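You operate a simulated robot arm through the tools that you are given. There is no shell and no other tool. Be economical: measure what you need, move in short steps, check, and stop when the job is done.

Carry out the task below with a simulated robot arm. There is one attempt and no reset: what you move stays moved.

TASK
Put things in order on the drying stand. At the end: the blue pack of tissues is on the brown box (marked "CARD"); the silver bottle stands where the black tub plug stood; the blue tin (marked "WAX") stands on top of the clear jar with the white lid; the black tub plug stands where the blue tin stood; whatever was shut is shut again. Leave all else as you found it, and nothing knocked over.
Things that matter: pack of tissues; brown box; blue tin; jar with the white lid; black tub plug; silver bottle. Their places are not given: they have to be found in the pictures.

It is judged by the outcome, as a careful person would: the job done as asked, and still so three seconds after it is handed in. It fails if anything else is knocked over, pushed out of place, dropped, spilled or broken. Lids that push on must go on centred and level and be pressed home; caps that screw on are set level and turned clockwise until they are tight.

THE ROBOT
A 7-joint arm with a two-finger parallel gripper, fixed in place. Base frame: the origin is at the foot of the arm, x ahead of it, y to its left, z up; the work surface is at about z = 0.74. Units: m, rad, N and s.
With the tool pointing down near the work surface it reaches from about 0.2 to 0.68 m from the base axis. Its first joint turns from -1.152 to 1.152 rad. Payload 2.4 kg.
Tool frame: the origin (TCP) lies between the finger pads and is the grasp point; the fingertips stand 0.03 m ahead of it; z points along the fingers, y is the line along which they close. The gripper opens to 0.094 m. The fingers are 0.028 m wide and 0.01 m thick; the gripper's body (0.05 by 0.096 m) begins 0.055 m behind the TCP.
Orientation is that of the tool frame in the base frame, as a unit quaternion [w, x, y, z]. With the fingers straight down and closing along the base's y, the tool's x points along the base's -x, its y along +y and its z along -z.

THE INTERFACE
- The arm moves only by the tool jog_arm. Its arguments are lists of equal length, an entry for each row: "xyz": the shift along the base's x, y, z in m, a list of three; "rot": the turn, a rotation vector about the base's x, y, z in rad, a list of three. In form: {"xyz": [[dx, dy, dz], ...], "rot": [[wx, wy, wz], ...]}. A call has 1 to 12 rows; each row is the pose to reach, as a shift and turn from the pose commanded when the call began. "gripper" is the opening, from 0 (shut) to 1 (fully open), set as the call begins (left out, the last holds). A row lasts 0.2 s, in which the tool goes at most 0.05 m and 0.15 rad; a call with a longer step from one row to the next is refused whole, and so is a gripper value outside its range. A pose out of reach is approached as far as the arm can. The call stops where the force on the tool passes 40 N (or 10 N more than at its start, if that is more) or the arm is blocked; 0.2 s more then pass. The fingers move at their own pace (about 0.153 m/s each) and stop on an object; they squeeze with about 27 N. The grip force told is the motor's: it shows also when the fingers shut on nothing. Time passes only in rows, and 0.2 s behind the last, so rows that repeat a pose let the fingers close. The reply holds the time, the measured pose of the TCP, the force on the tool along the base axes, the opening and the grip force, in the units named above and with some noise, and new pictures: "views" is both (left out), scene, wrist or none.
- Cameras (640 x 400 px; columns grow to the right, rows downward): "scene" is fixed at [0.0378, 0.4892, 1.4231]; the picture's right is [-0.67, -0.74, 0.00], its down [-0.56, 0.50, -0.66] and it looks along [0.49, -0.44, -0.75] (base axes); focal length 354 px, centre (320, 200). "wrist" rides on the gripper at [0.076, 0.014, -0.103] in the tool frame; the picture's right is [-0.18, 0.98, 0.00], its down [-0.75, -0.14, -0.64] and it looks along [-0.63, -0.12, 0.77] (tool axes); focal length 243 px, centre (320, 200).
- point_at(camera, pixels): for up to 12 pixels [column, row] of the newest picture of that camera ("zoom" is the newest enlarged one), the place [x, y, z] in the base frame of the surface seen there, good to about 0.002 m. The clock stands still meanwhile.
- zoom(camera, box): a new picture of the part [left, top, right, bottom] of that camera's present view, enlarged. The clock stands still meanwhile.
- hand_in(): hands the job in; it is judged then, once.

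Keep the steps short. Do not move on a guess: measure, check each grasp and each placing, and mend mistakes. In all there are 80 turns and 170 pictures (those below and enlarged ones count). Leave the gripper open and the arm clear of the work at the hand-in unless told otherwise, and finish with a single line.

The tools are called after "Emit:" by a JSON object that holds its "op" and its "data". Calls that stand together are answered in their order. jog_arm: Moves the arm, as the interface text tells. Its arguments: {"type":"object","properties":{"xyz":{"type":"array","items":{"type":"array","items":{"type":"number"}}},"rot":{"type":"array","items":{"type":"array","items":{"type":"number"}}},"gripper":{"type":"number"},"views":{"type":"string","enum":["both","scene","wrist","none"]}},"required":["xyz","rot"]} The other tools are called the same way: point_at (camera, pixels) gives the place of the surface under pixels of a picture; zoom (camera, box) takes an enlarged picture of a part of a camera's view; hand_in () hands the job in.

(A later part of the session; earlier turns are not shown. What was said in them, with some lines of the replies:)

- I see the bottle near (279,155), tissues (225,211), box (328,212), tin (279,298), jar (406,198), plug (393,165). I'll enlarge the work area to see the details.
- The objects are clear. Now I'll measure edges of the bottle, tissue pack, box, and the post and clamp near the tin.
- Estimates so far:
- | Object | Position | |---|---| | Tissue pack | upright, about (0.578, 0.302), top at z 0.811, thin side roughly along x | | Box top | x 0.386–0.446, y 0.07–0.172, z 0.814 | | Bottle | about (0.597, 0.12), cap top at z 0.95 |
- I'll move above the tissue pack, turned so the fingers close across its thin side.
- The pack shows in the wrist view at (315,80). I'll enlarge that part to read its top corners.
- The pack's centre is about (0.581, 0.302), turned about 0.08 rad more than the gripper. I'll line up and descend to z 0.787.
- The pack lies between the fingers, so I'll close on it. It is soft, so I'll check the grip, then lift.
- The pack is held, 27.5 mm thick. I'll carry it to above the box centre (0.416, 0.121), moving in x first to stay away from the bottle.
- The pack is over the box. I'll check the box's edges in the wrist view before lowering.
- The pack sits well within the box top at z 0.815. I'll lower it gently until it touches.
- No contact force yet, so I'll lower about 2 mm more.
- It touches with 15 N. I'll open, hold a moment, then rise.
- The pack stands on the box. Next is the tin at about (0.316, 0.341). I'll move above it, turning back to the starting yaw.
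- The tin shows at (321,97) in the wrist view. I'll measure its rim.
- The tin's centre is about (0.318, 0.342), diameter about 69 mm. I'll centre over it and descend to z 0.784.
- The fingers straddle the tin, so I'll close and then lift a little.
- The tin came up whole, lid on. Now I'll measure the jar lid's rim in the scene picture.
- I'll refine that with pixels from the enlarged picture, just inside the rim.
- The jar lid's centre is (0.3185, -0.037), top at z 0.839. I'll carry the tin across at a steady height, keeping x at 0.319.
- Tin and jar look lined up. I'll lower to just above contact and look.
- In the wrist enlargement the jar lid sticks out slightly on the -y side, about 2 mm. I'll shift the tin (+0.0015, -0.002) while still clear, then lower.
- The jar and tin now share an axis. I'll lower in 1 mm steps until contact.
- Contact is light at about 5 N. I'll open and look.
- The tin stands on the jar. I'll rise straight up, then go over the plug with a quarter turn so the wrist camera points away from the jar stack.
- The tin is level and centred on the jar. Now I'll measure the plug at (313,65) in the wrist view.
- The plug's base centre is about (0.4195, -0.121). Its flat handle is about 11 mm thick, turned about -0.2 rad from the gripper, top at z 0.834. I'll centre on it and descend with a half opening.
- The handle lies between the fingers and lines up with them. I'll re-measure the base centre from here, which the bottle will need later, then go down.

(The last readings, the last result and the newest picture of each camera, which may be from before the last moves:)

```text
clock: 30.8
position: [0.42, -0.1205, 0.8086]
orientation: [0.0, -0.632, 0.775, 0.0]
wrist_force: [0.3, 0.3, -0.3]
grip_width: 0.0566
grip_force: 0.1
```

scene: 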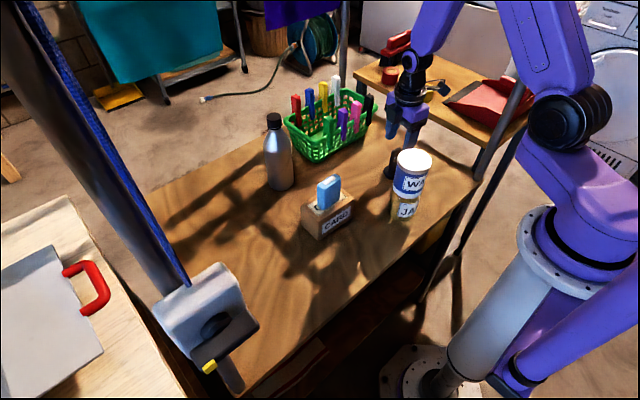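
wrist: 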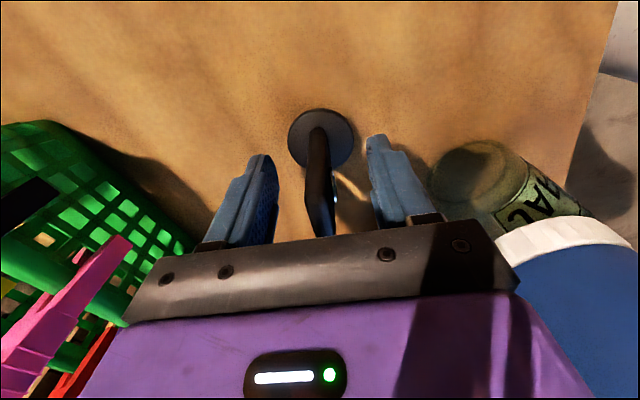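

The base centre is (0.4185, -0.121). Now I'll close on the handle and lift.

Emit:
{"op": "jog_arm", "data": {"xyz": [[0, 0, 0], [0, 0, 0], [0, 0, 0]], "rot": [[0, 0, 0], [0, 0, 0], [0, 0, 0]], "gripper": 0, "views": "none"}}

Emit:
{"op": "jog_arm", "data": {"xyz": [[0, 0, 0.03], [0, 0, 0.07], [0, 0, 0.11], [0, 0, 0.15], [0, 0, 0.19], [0, 0, 0.19]], "rot": [[0, 0, 0], [0, 0, 0], [0, 0, 0], [0, 0, 0], [0, 0, 0], [0, 0, 0]]}}

```text
clock: 31.6
position: [0.4212, -0.1207, 0.8079]
orientation: [0.001, -0.633, 0.774, 0.0]
wrist_force: [-0.6, 0.0, -0.3]
grip_width: 0.0145
grip_force: 26.8
```

```text
clock: 33.0
position: [0.4214, -0.1204, 0.9967]
orientation: [0.0, -0.632, 0.775, 0.0]
wrist_force: [0.3, 0.6, -0.7]
grip_width: 0.0147
grip_force: 26.3
```

scene: 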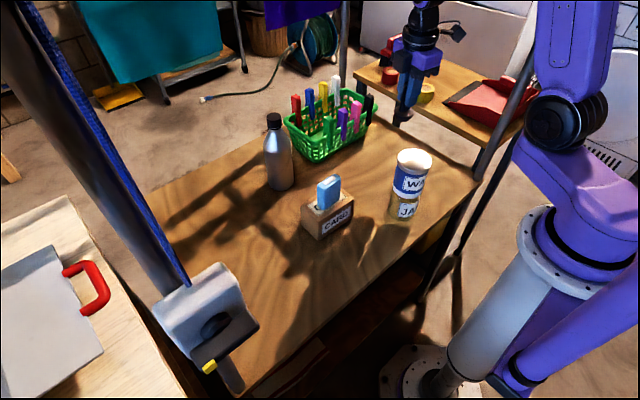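
wrist: 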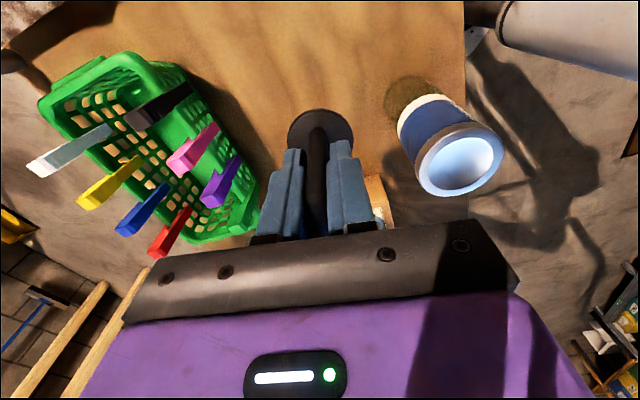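

The plug is held, handle 14.5 mm. I'll carry it at z about 1.02 to the tin's old place (0.3187, 0.342).

Emit:
{"op": "jog_arm", "data": {"xyz": [[0, 0.005, 0.03], [-0.005, 0.045, 0.03], [-0.01, 0.09, 0.03], [-0.02, 0.135, 0.03], [-0.03, 0.18, 0.03], [-0.04, 0.225, 0.03], [-0.055, 0.27, 0.03], [-0.07, 0.315, 0.03], [-0.08, 0.36, 0.03], [-0.09, 0.405, 0.02], [-0.0985, 0.44, 0.0], [-0.1005, 0.462, -0.04]], "rot": [[0, 0, 0], [0, 0, 0], [0, 0, 0], [0, 0, 0], [0, 0, 0], [0, 0, 0], [0, 0, 0], [0, 0, 0], [0, 0, 0], [0, 0, 0], [0, 0, 0], [0, 0, 0]]}}

```text
clock: 35.6
position: [0.3182, 0.3404, 0.955]
orientation: [0.0, -0.633, 0.774, -0.001]
wrist_force: [-0.3, 0.5, 0.0]
grip_width: 0.0147
grip_force: 27.4
```

scene: 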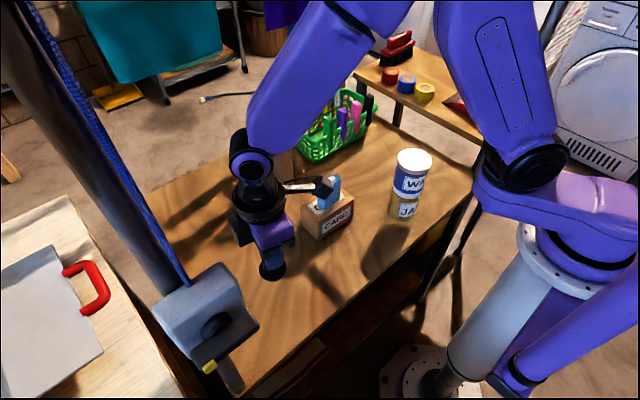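
wrist: 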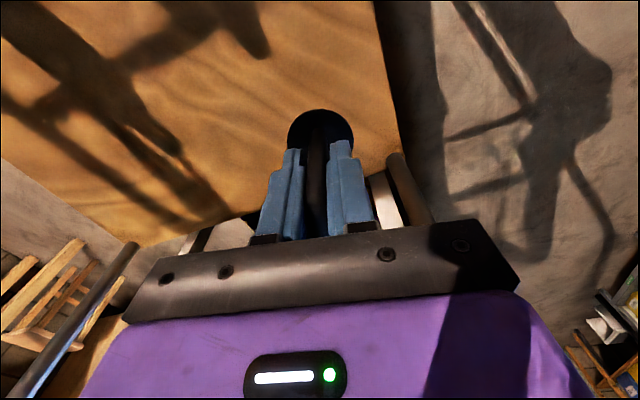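

The plug is above the spot and clear of the post. I'll descend to just above the table.

Emit:
{"op": "jog_arm", "data": {"xyz": [[0, 0.001, -0.04], [0, 0.001, -0.08], [0, 0.001, -0.12], [0, 0.001, -0.14], [0, 0.001, -0.148], [0, 0.001, -0.15], [0, 0.001, -0.15]], "rot": [[0, 0, 0], [0, 0, 0], [0, 0, 0], [0, 0, 0], [0, 0, 0], [0, 0, 0], [0, 0, 0]]}}

Emit:
{"op": "zoom", "data": {"camera": "wrist", "box": [260, 80, 380, 180]}}

Emit:
{"op": "point_at", "data": {"camera": "wrist", "pixels": [[291, 133], [351, 133], [321, 111], [298, 118], [344, 117], [320, 125]]}}

```text
clock: 37.2
position: [0.3213, 0.342, 0.8067]
orientation: [0.001, -0.632, 0.775, 0.001]
wrist_force: [0.8, -2.6, 9.2]
grip_width: 0.0148
grip_force: 27.5
```

scene: 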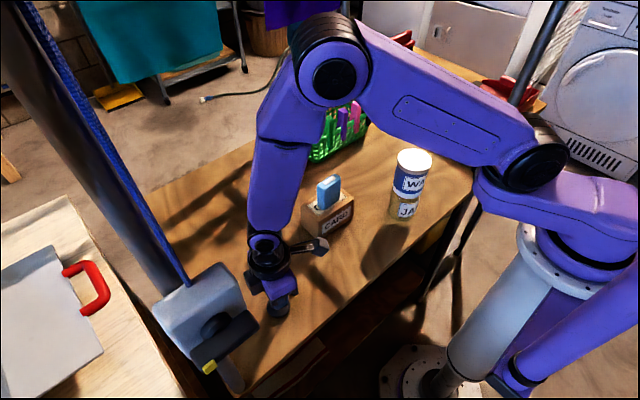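
wrist: 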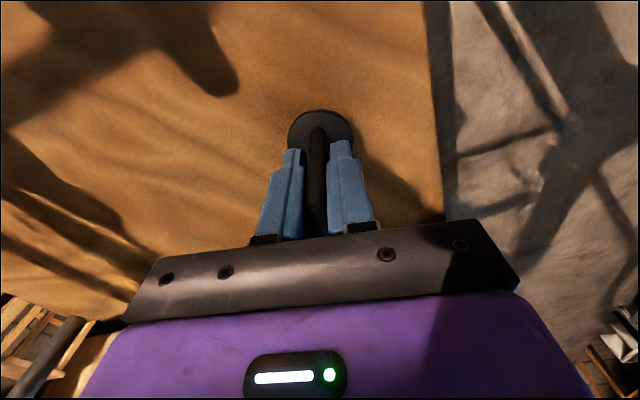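

```text
4.00 times, centred on (320, 130) of wrist
```

zoom: 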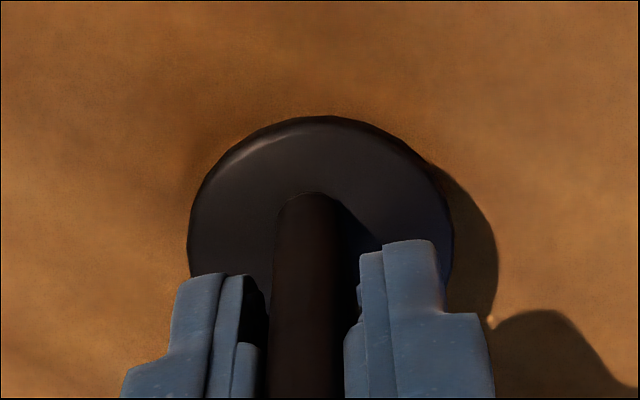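

```text
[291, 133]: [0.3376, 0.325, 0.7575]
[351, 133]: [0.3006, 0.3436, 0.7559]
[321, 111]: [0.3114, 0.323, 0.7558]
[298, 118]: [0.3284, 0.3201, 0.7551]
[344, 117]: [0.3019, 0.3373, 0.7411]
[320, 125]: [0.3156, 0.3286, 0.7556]
```

It touches with 9 N and its base centre is about (0.320, 0.341), within 2 mm of target. I'll release and rise.

Emit:
{"op": "jog_arm", "data": {"xyz": [[0, 0, 0.0005], [0, 0, 0.0005], [0, 0, 0.0005]], "rot": [[0, 0, 0], [0, 0, 0], [0, 0, 0]], "gripper": 0.6, "views": "none"}}

Emit:
{"op": "jog_arm", "data": {"xyz": [[0, 0, 0.03], [0, 0, 0.07], [0, 0, 0.11], [0, 0, 0.15], [0, 0, 0.19], [0, 0, 0.23], [0, 0, 0.26]], "rot": [[0, 0, 0], [0, 0, 0], [0, 0, 0], [0, 0, 0], [0, 0, 0], [0, 0, 0], [0, 0, 0]]}}

```text
clock: 38.0
position: [0.3195, 0.3421, 0.8074]
orientation: [0.0, -0.633, 0.774, 0.0]
wrist_force: [-0.5, 0.0, 0.9]
grip_width: 0.0565
grip_force: 0.0
```

```text
clock: 39.6
position: [0.3193, 0.3409, 1.067]
orientation: [0.0, -0.633, 0.774, 0.0]
wrist_force: [0.7, -0.2, -0.2]
grip_width: 0.056
grip_force: 0.1
```

scene: 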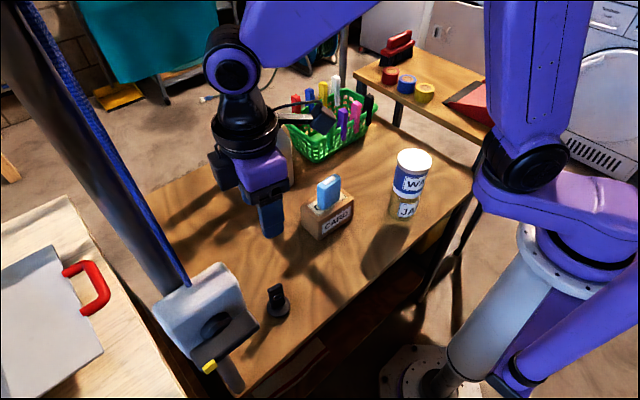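
wrist: 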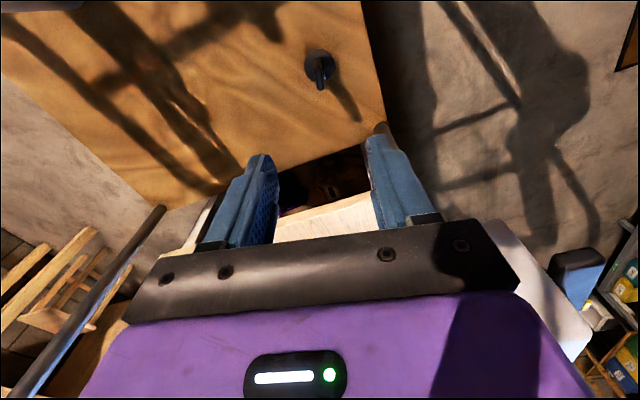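

The plug stands in the tin's place. The last item is the bottle. I'll move over its cap near (0.597, 0.121), starting toward +x, away from the clamp.

Emit:
{"op": "jog_arm", "data": {"xyz": [[0.04, -0.02, 0], [0.08, -0.045, 0], [0.12, -0.075, 0], [0.155, -0.11, 0], [0.19, -0.14, 0], [0.225, -0.17, 0], [0.255, -0.2, 0], [0.277, -0.221, 0], [0.277, -0.221, 0]], "rot": [[0, 0, 0], [0, 0, 0], [0, 0, 0], [0, 0, 0], [0, 0, 0], [0, 0, 0], [0, 0, 0], [0, 0, 0], [0, 0, 0]], "gripper": 0.7}}

Emit:
{"op": "zoom", "data": {"camera": "wrist", "box": [240, 40, 400, 200]}}

```text
clock: 41.6
position: [0.5952, 0.1191, 1.0684]
orientation: [0.001, -0.632, 0.775, 0.0]
wrist_force: [-0.1, -0.5, -0.1]
grip_width: 0.0658
grip_force: 0.0
```

scene: 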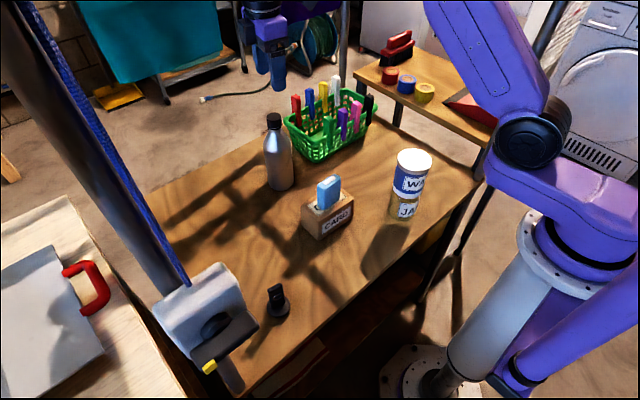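
wrist: 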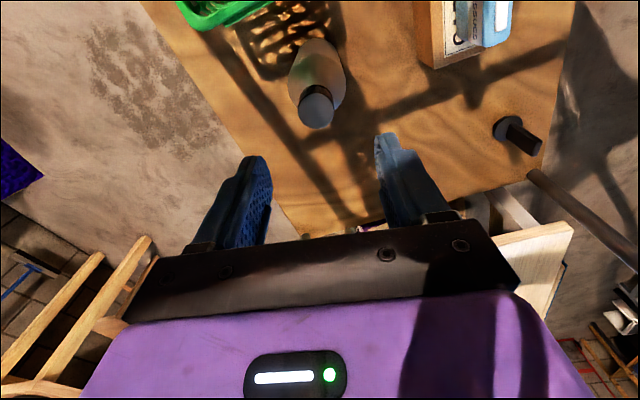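

```text
2.50 times, centred on (320, 120) of wrist
```

zoom: 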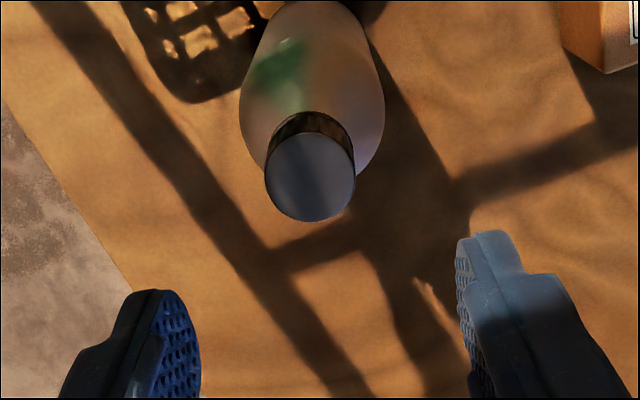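

The cap shows at (316,111) in the wrist view. I'll measure it.

Emit:
{"op": "point_at", "data": {"camera": "zoom", "pixels": [[268, 175], [352, 180], [310, 136], [308, 218], [310, 178], [290, 125], [325, 125], [243, 100], [381, 110], [310, 105]]}}

```text
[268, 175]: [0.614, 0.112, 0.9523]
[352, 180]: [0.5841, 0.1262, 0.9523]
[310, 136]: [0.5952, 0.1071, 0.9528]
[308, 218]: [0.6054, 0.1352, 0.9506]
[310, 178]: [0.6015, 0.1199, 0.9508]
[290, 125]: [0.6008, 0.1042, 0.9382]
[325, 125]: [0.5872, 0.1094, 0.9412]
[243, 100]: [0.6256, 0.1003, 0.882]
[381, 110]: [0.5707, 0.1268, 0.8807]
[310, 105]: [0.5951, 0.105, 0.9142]
```

The cap's centre is (0.600, 0.120), diameter 33 mm, top at z 0.951. I'll descend so the pads cover the cap, with the tips at about z 0.915.

Emit:
{"op": "jog_arm", "data": {"xyz": [[0.0035, -0.0005, -0.02], [0.0035, -0.0005, -0.06], [0.0035, -0.0005, -0.1], [0.0035, -0.0005, -0.124], [0.0035, -0.0005, -0.124]], "rot": [[0, 0, 0], [0, 0, 0], [0, 0, 0], [0, 0, 0], [0, 0, 0]]}}

Emit:
{"op": "zoom", "data": {"camera": "scene", "box": [230, 80, 330, 200]}}

```text
clock: 42.8
position: [0.5993, 0.1184, 0.9418]
orientation: [0.0, -0.632, 0.775, 0.0]
wrist_force: [-0.1, -0.3, 0.5]
grip_width: 0.0658
grip_force: 0.0
```

scene: 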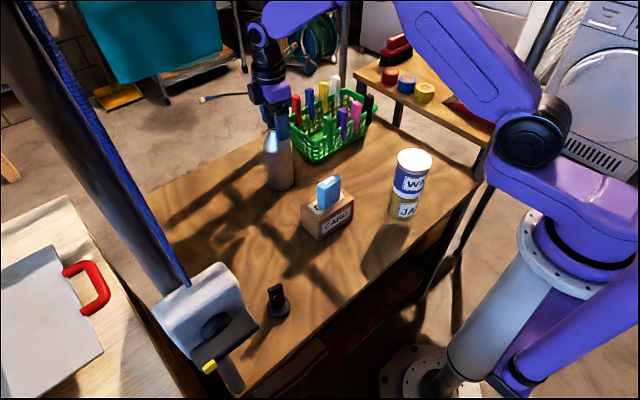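
wrist: 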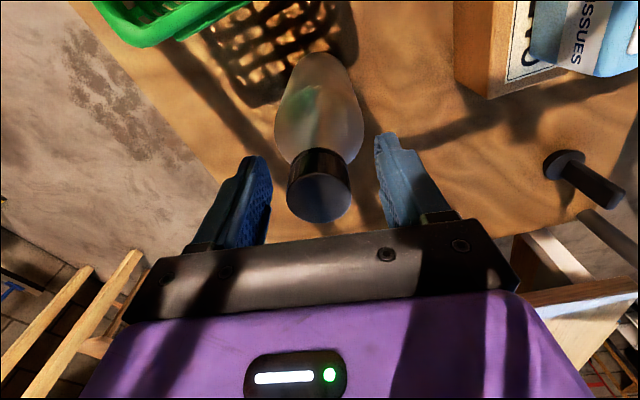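

```text
3.33 times, centred on (280, 140) of scene
```

zoom: 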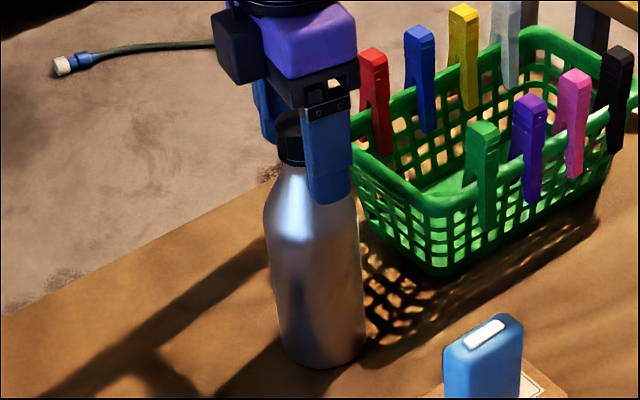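

The cap is centred between the fingers, so I'll close and check.

Emit:
{"op": "jog_arm", "data": {"xyz": [[0, 0.001, 0], [0, 0.001, 0], [0, 0.001, 0]], "rot": [[0, 0, 0], [0, 0, 0], [0, 0, 0]], "gripper": 0, "views": "wrist"}}

Emit:
{"op": "jog_arm", "data": {"xyz": [[0, 0, 0.005], [0, 0, 0.015], [0, 0, 0.03], [0, 0, 0.03]], "rot": [[0, 0, 0], [0, 0, 0], [0, 0, 0], [0, 0, 0]]}}

Emit:
{"op": "zoom", "data": {"camera": "scene", "box": [230, 80, 330, 200]}}

```text
clock: 43.6
position: [0.5996, 0.1202, 0.9433]
orientation: [0.0, -0.633, 0.774, 0.0]
wrist_force: [0.6, -1.3, -0.4]
grip_width: 0.0331
grip_force: 26.9
```

wrist: 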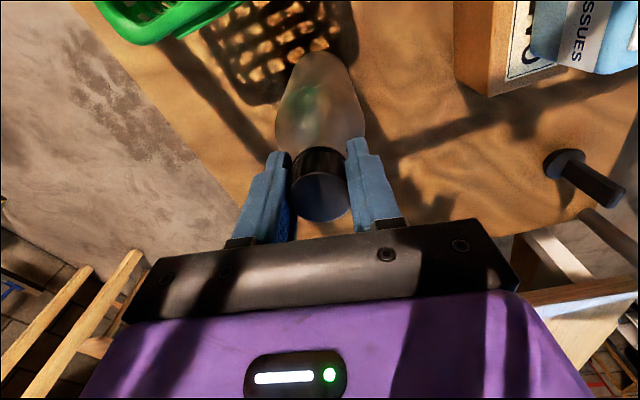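

```text
clock: 44.6
position: [0.5984, 0.1199, 0.9731]
orientation: [0.0, -0.633, 0.774, 0.0]
wrist_force: [-0.4, -0.1, -1.5]
grip_width: 0.0333
grip_force: 26.7
```

scene: 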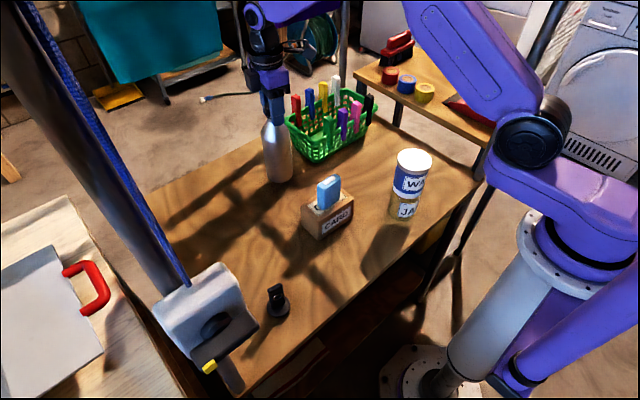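
wrist: 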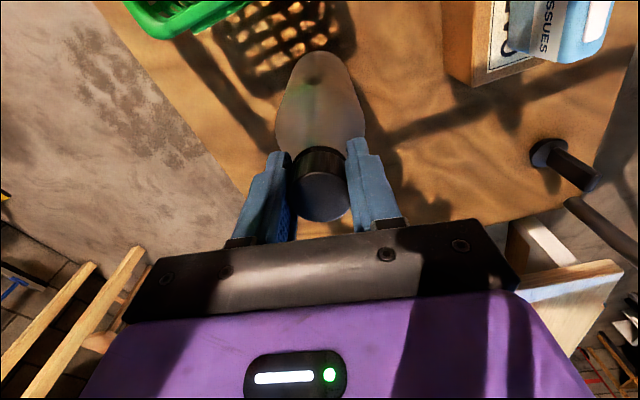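

```text
3.33 times, centred on (280, 140) of scene
```

zoom: 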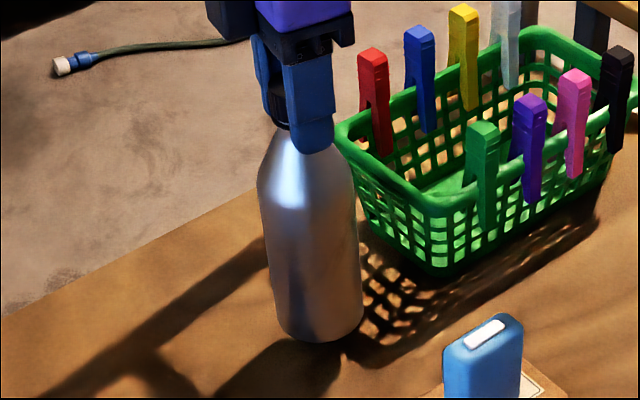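

The bottle hangs straight from its cap and is light. I'll lift it until its bottom clears everything, about z 0.92.

Emit:
{"op": "jog_arm", "data": {"xyz": [[0, 0, 0.03], [0, 0, 0.06], [0, 0, 0.09], [0, 0, 0.12], [0, 0, 0.15], [0, 0, 0.155]], "rot": [[0, 0, 0], [0, 0, 0], [0, 0, 0], [0, 0, 0], [0, 0, 0], [0, 0, 0]], "views": "scene"}}

Emit:
{"op": "jog_arm", "data": {"xyz": [[-0.01, -0.015, 0], [-0.03, -0.04, 0], [-0.055, -0.075, 0], [-0.08, -0.11, 0], [-0.105, -0.142, 0], [-0.13, -0.175, 0], [-0.15, -0.2, 0], [-0.17, -0.227, 0], [-0.18, -0.24, 0], [-0.1815, -0.242, 0], [-0.1815, -0.242, 0]], "rot": [[0, 0, 0], [0, 0, 0], [0, 0, 0], [0, 0, 0], [0, 0, 0], [0, 0, 0], [0, 0, 0], [0, 0, 0], [0, 0, 0], [0, 0, 0], [0, 0, 0]]}}

```text
clock: 46.0
position: [0.5988, 0.1218, 1.1297]
orientation: [0.0, -0.632, 0.775, 0.0]
wrist_force: [-0.7, 0.4, -2.0]
grip_width: 0.0334
grip_force: 27.2
```

scene: 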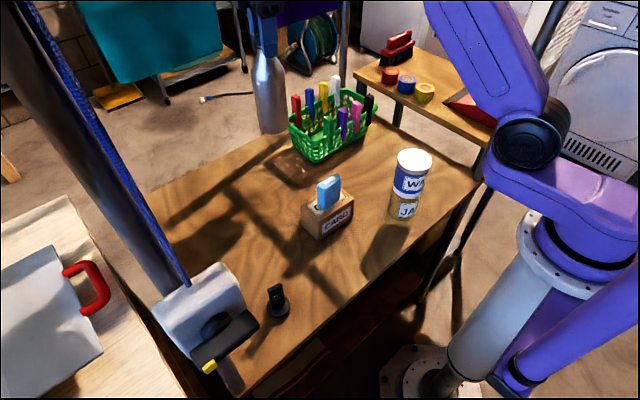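

```text
clock: 48.4
position: [0.4179, -0.1203, 1.1293]
orientation: [0.0, -0.632, 0.775, 0.0]
wrist_force: [1.0, 0.2, -3.2]
grip_width: 0.0336
grip_force: 26.5
```

scene: 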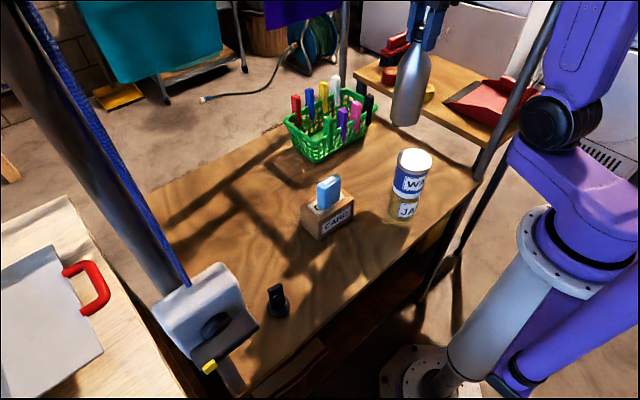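
wrist: 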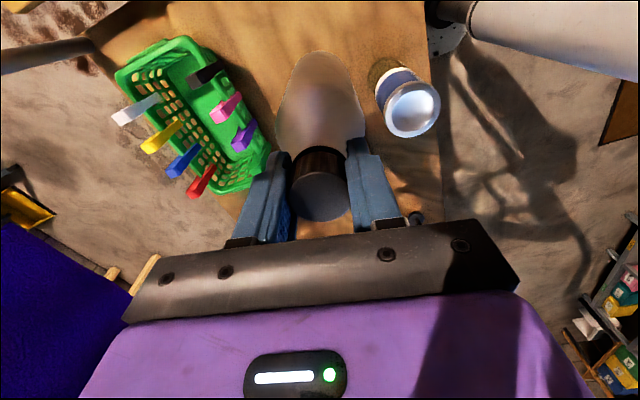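

The bottle is above the plug's old place, clear of the stack and the basket. I'll lower to 15 mm above the table and check.

Emit:
{"op": "jog_arm", "data": {"xyz": [[0, 0, -0.03], [0, 0, -0.06], [0, 0, -0.09], [0, 0, -0.12], [0, 0, -0.15], [0, 0, -0.17], [0, 0, -0.17]], "rot": [[0, 0, 0], [0, 0, 0], [0, 0, 0], [0, 0, 0], [0, 0, 0], [0, 0, 0], [0, 0, 0]], "views": "scene"}}

Emit:
{"op": "zoom", "data": {"camera": "scene", "box": [340, 90, 450, 220]}}

```text
clock: 50.0
position: [0.4183, -0.121, 0.9577]
orientation: [0.0, -0.632, 0.775, 0.0]
wrist_force: [0.2, -0.7, -2.4]
grip_width: 0.0331
grip_force: 26.5
```

scene: 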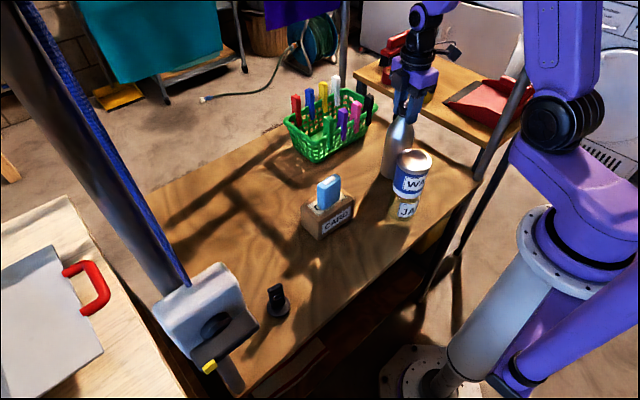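

```text
3.08 times, centred on (395, 155) of scene
```

zoom: 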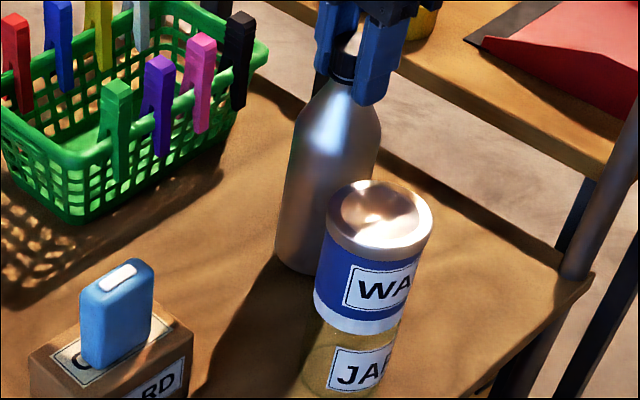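

It is upright and clear. I'll lower the rest in small steps.

Emit:
{"op": "jog_arm", "data": {"xyz": [[0, 0, -0.006], [0, 0, -0.011], [0, 0, -0.014], [0, 0, -0.0155], [0, 0, -0.0165], [0, 0, -0.0165]], "rot": [[0, 0, 0], [0, 0, 0], [0, 0, 0], [0, 0, 0], [0, 0, 0], [0, 0, 0]], "views": "none"}}

```text
clock: 51.4
position: [0.4188, -0.1222, 0.9418]
orientation: [0.0, -0.633, 0.775, 0.0]
wrist_force: [-0.5, -0.8, 0.6]
grip_width: 0.0333
grip_force: 26.4
```

The force rose from -2.4 to 0.6, so it is just touching. I'll go 1 mm more to confirm.

Emit:
{"op": "jog_arm", "data": {"xyz": [[0, 0, -0.001], [0, 0, -0.001]], "rot": [[0, 0, 0], [0, 0, 0]], "views": "none"}}

```text
clock: 52.0
position: [0.4197, -0.1206, 0.9426]
orientation: [0.0, -0.633, 0.774, 0.0]
wrist_force: [-2.5, -2.0, 8.3]
grip_width: 0.0333
grip_force: 27.3
```

Firm contact at 8 N. I'll release to about 66 mm and rise.

Emit:
{"op": "jog_arm", "data": {"xyz": [[0, 0, 0.0005], [0, 0, 0.0005], [0, 0, 0.0005]], "rot": [[0, 0, 0], [0, 0, 0], [0, 0, 0]], "gripper": 0.7, "views": "none"}}

Emit:
{"op": "jog_arm", "data": {"xyz": [[0, 0, 0.02], [0, 0, 0.05], [0, 0, 0.09], [0, 0, 0.13], [0, 0, 0.16], [0, 0, 0.16]], "rot": [[0, 0, 0], [0, 0, 0], [0, 0, 0], [0, 0, 0], [0, 0, 0], [0, 0, 0]]}}

Emit:
{"op": "zoom", "data": {"camera": "scene", "box": [340, 90, 450, 220]}}

```text
clock: 52.8
position: [0.4192, -0.1224, 0.9412]
orientation: [0.0, -0.632, 0.775, 0.0]
wrist_force: [-0.2, 0.0, -0.5]
grip_width: 0.0657
grip_force: 0.1
```

```text
clock: 54.2
position: [0.4181, -0.124, 1.1027]
orientation: [0.0, -0.632, 0.775, 0.0]
wrist_force: [0.4, -0.2, -0.1]
grip_width: 0.0657
grip_force: 0.0
```

scene: 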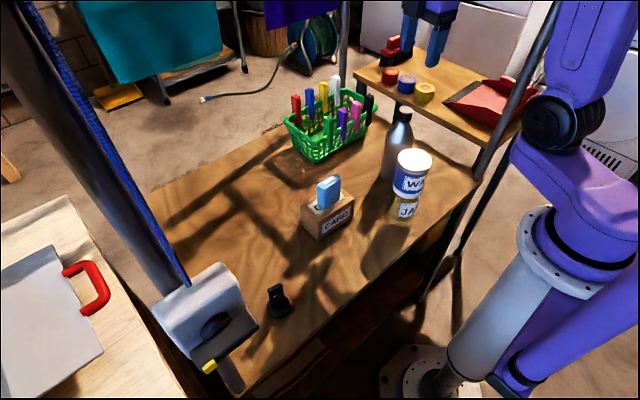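
wrist: 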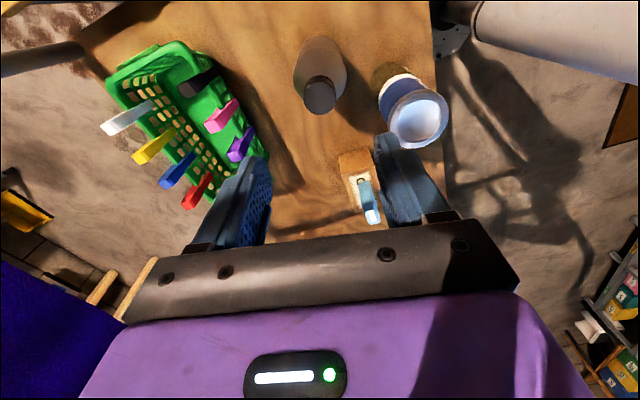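

```text
3.08 times, centred on (395, 155) of scene
```

zoom: 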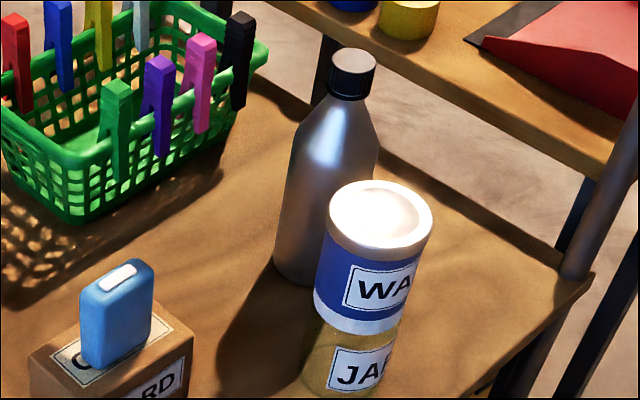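

All four are placed. I'll check positions: the bottle cap centre from the wrist view, and the tin against the jar. I'll also raise the arm, fully open.

Emit:
{"op": "point_at", "data": {"camera": "wrist", "pixels": [[304, 97], [335, 97], [319, 98], [319, 112], [385, 117], [446, 113], [414, 90], [418, 143]]}}

Emit:
{"op": "jog_arm", "data": {"xyz": [[0, 0.02, 0.03], [-0.01, 0.06, 0.05], [-0.02, 0.1, 0.05], [-0.03, 0.14, 0.05], [-0.03, 0.14, 0.05]], "rot": [[0, 0, 0], [0, 0, 0], [0, 0, 0], [0, 0, 0], [0, 0, 0]], "gripper": 1}}

Emit:
{"op": "zoom", "data": {"camera": "scene", "box": [230, 120, 450, 330]}}

```text
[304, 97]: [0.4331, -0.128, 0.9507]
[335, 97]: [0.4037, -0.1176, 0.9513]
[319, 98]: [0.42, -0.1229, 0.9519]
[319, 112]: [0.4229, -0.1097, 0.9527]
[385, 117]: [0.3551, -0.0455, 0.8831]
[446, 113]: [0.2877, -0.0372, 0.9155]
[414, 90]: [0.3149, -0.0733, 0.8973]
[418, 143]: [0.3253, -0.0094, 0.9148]
```

```text
clock: 55.4
position: [0.3886, 0.0213, 1.155]
orientation: [-0.001, -0.633, 0.774, 0.0]
wrist_force: [0.0, -0.3, 0.3]
grip_width: 0.0943
grip_force: 0.0
```

scene: 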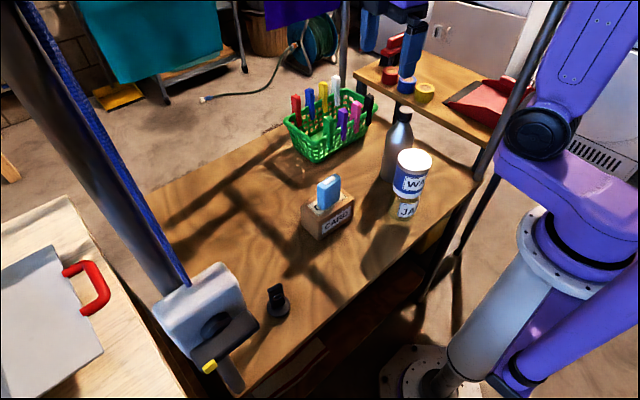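
wrist: 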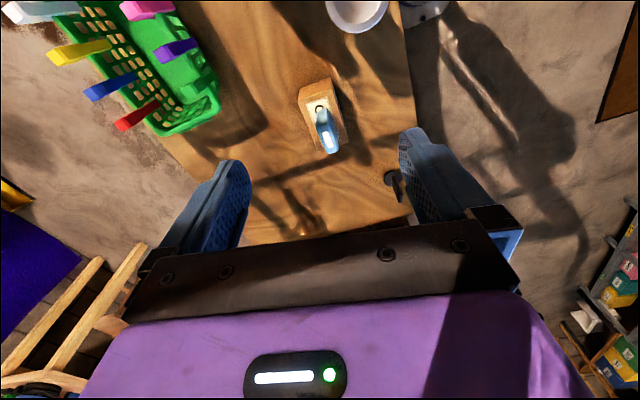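

```text
1.90 times, centred on (340, 225) of scene
```

zoom: 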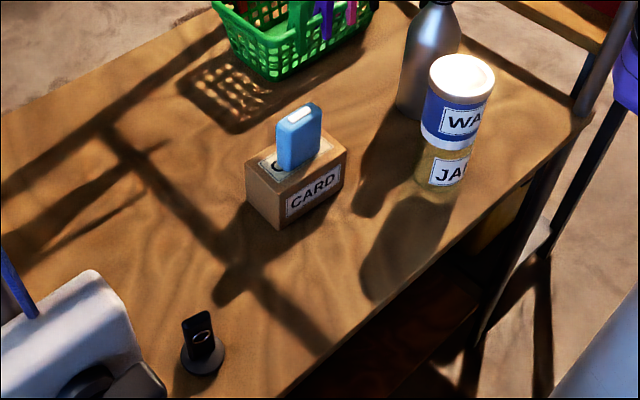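

Everything stands where asked: the bottle cap centre is at about (0.419, -0.122), the tin is level on the jar, nothing was opened, and the arm is clear and open. I'll hand in.

Emit:
{"op": "hand_in", "data": {}}

```text
The job is handed in.
```

The job is handed in: the tissues are on the CARD box, the WAX tin is on the jar, the plug stands where the tin stood, the bottle stands where the plug stood, and no lid or cap was opened.
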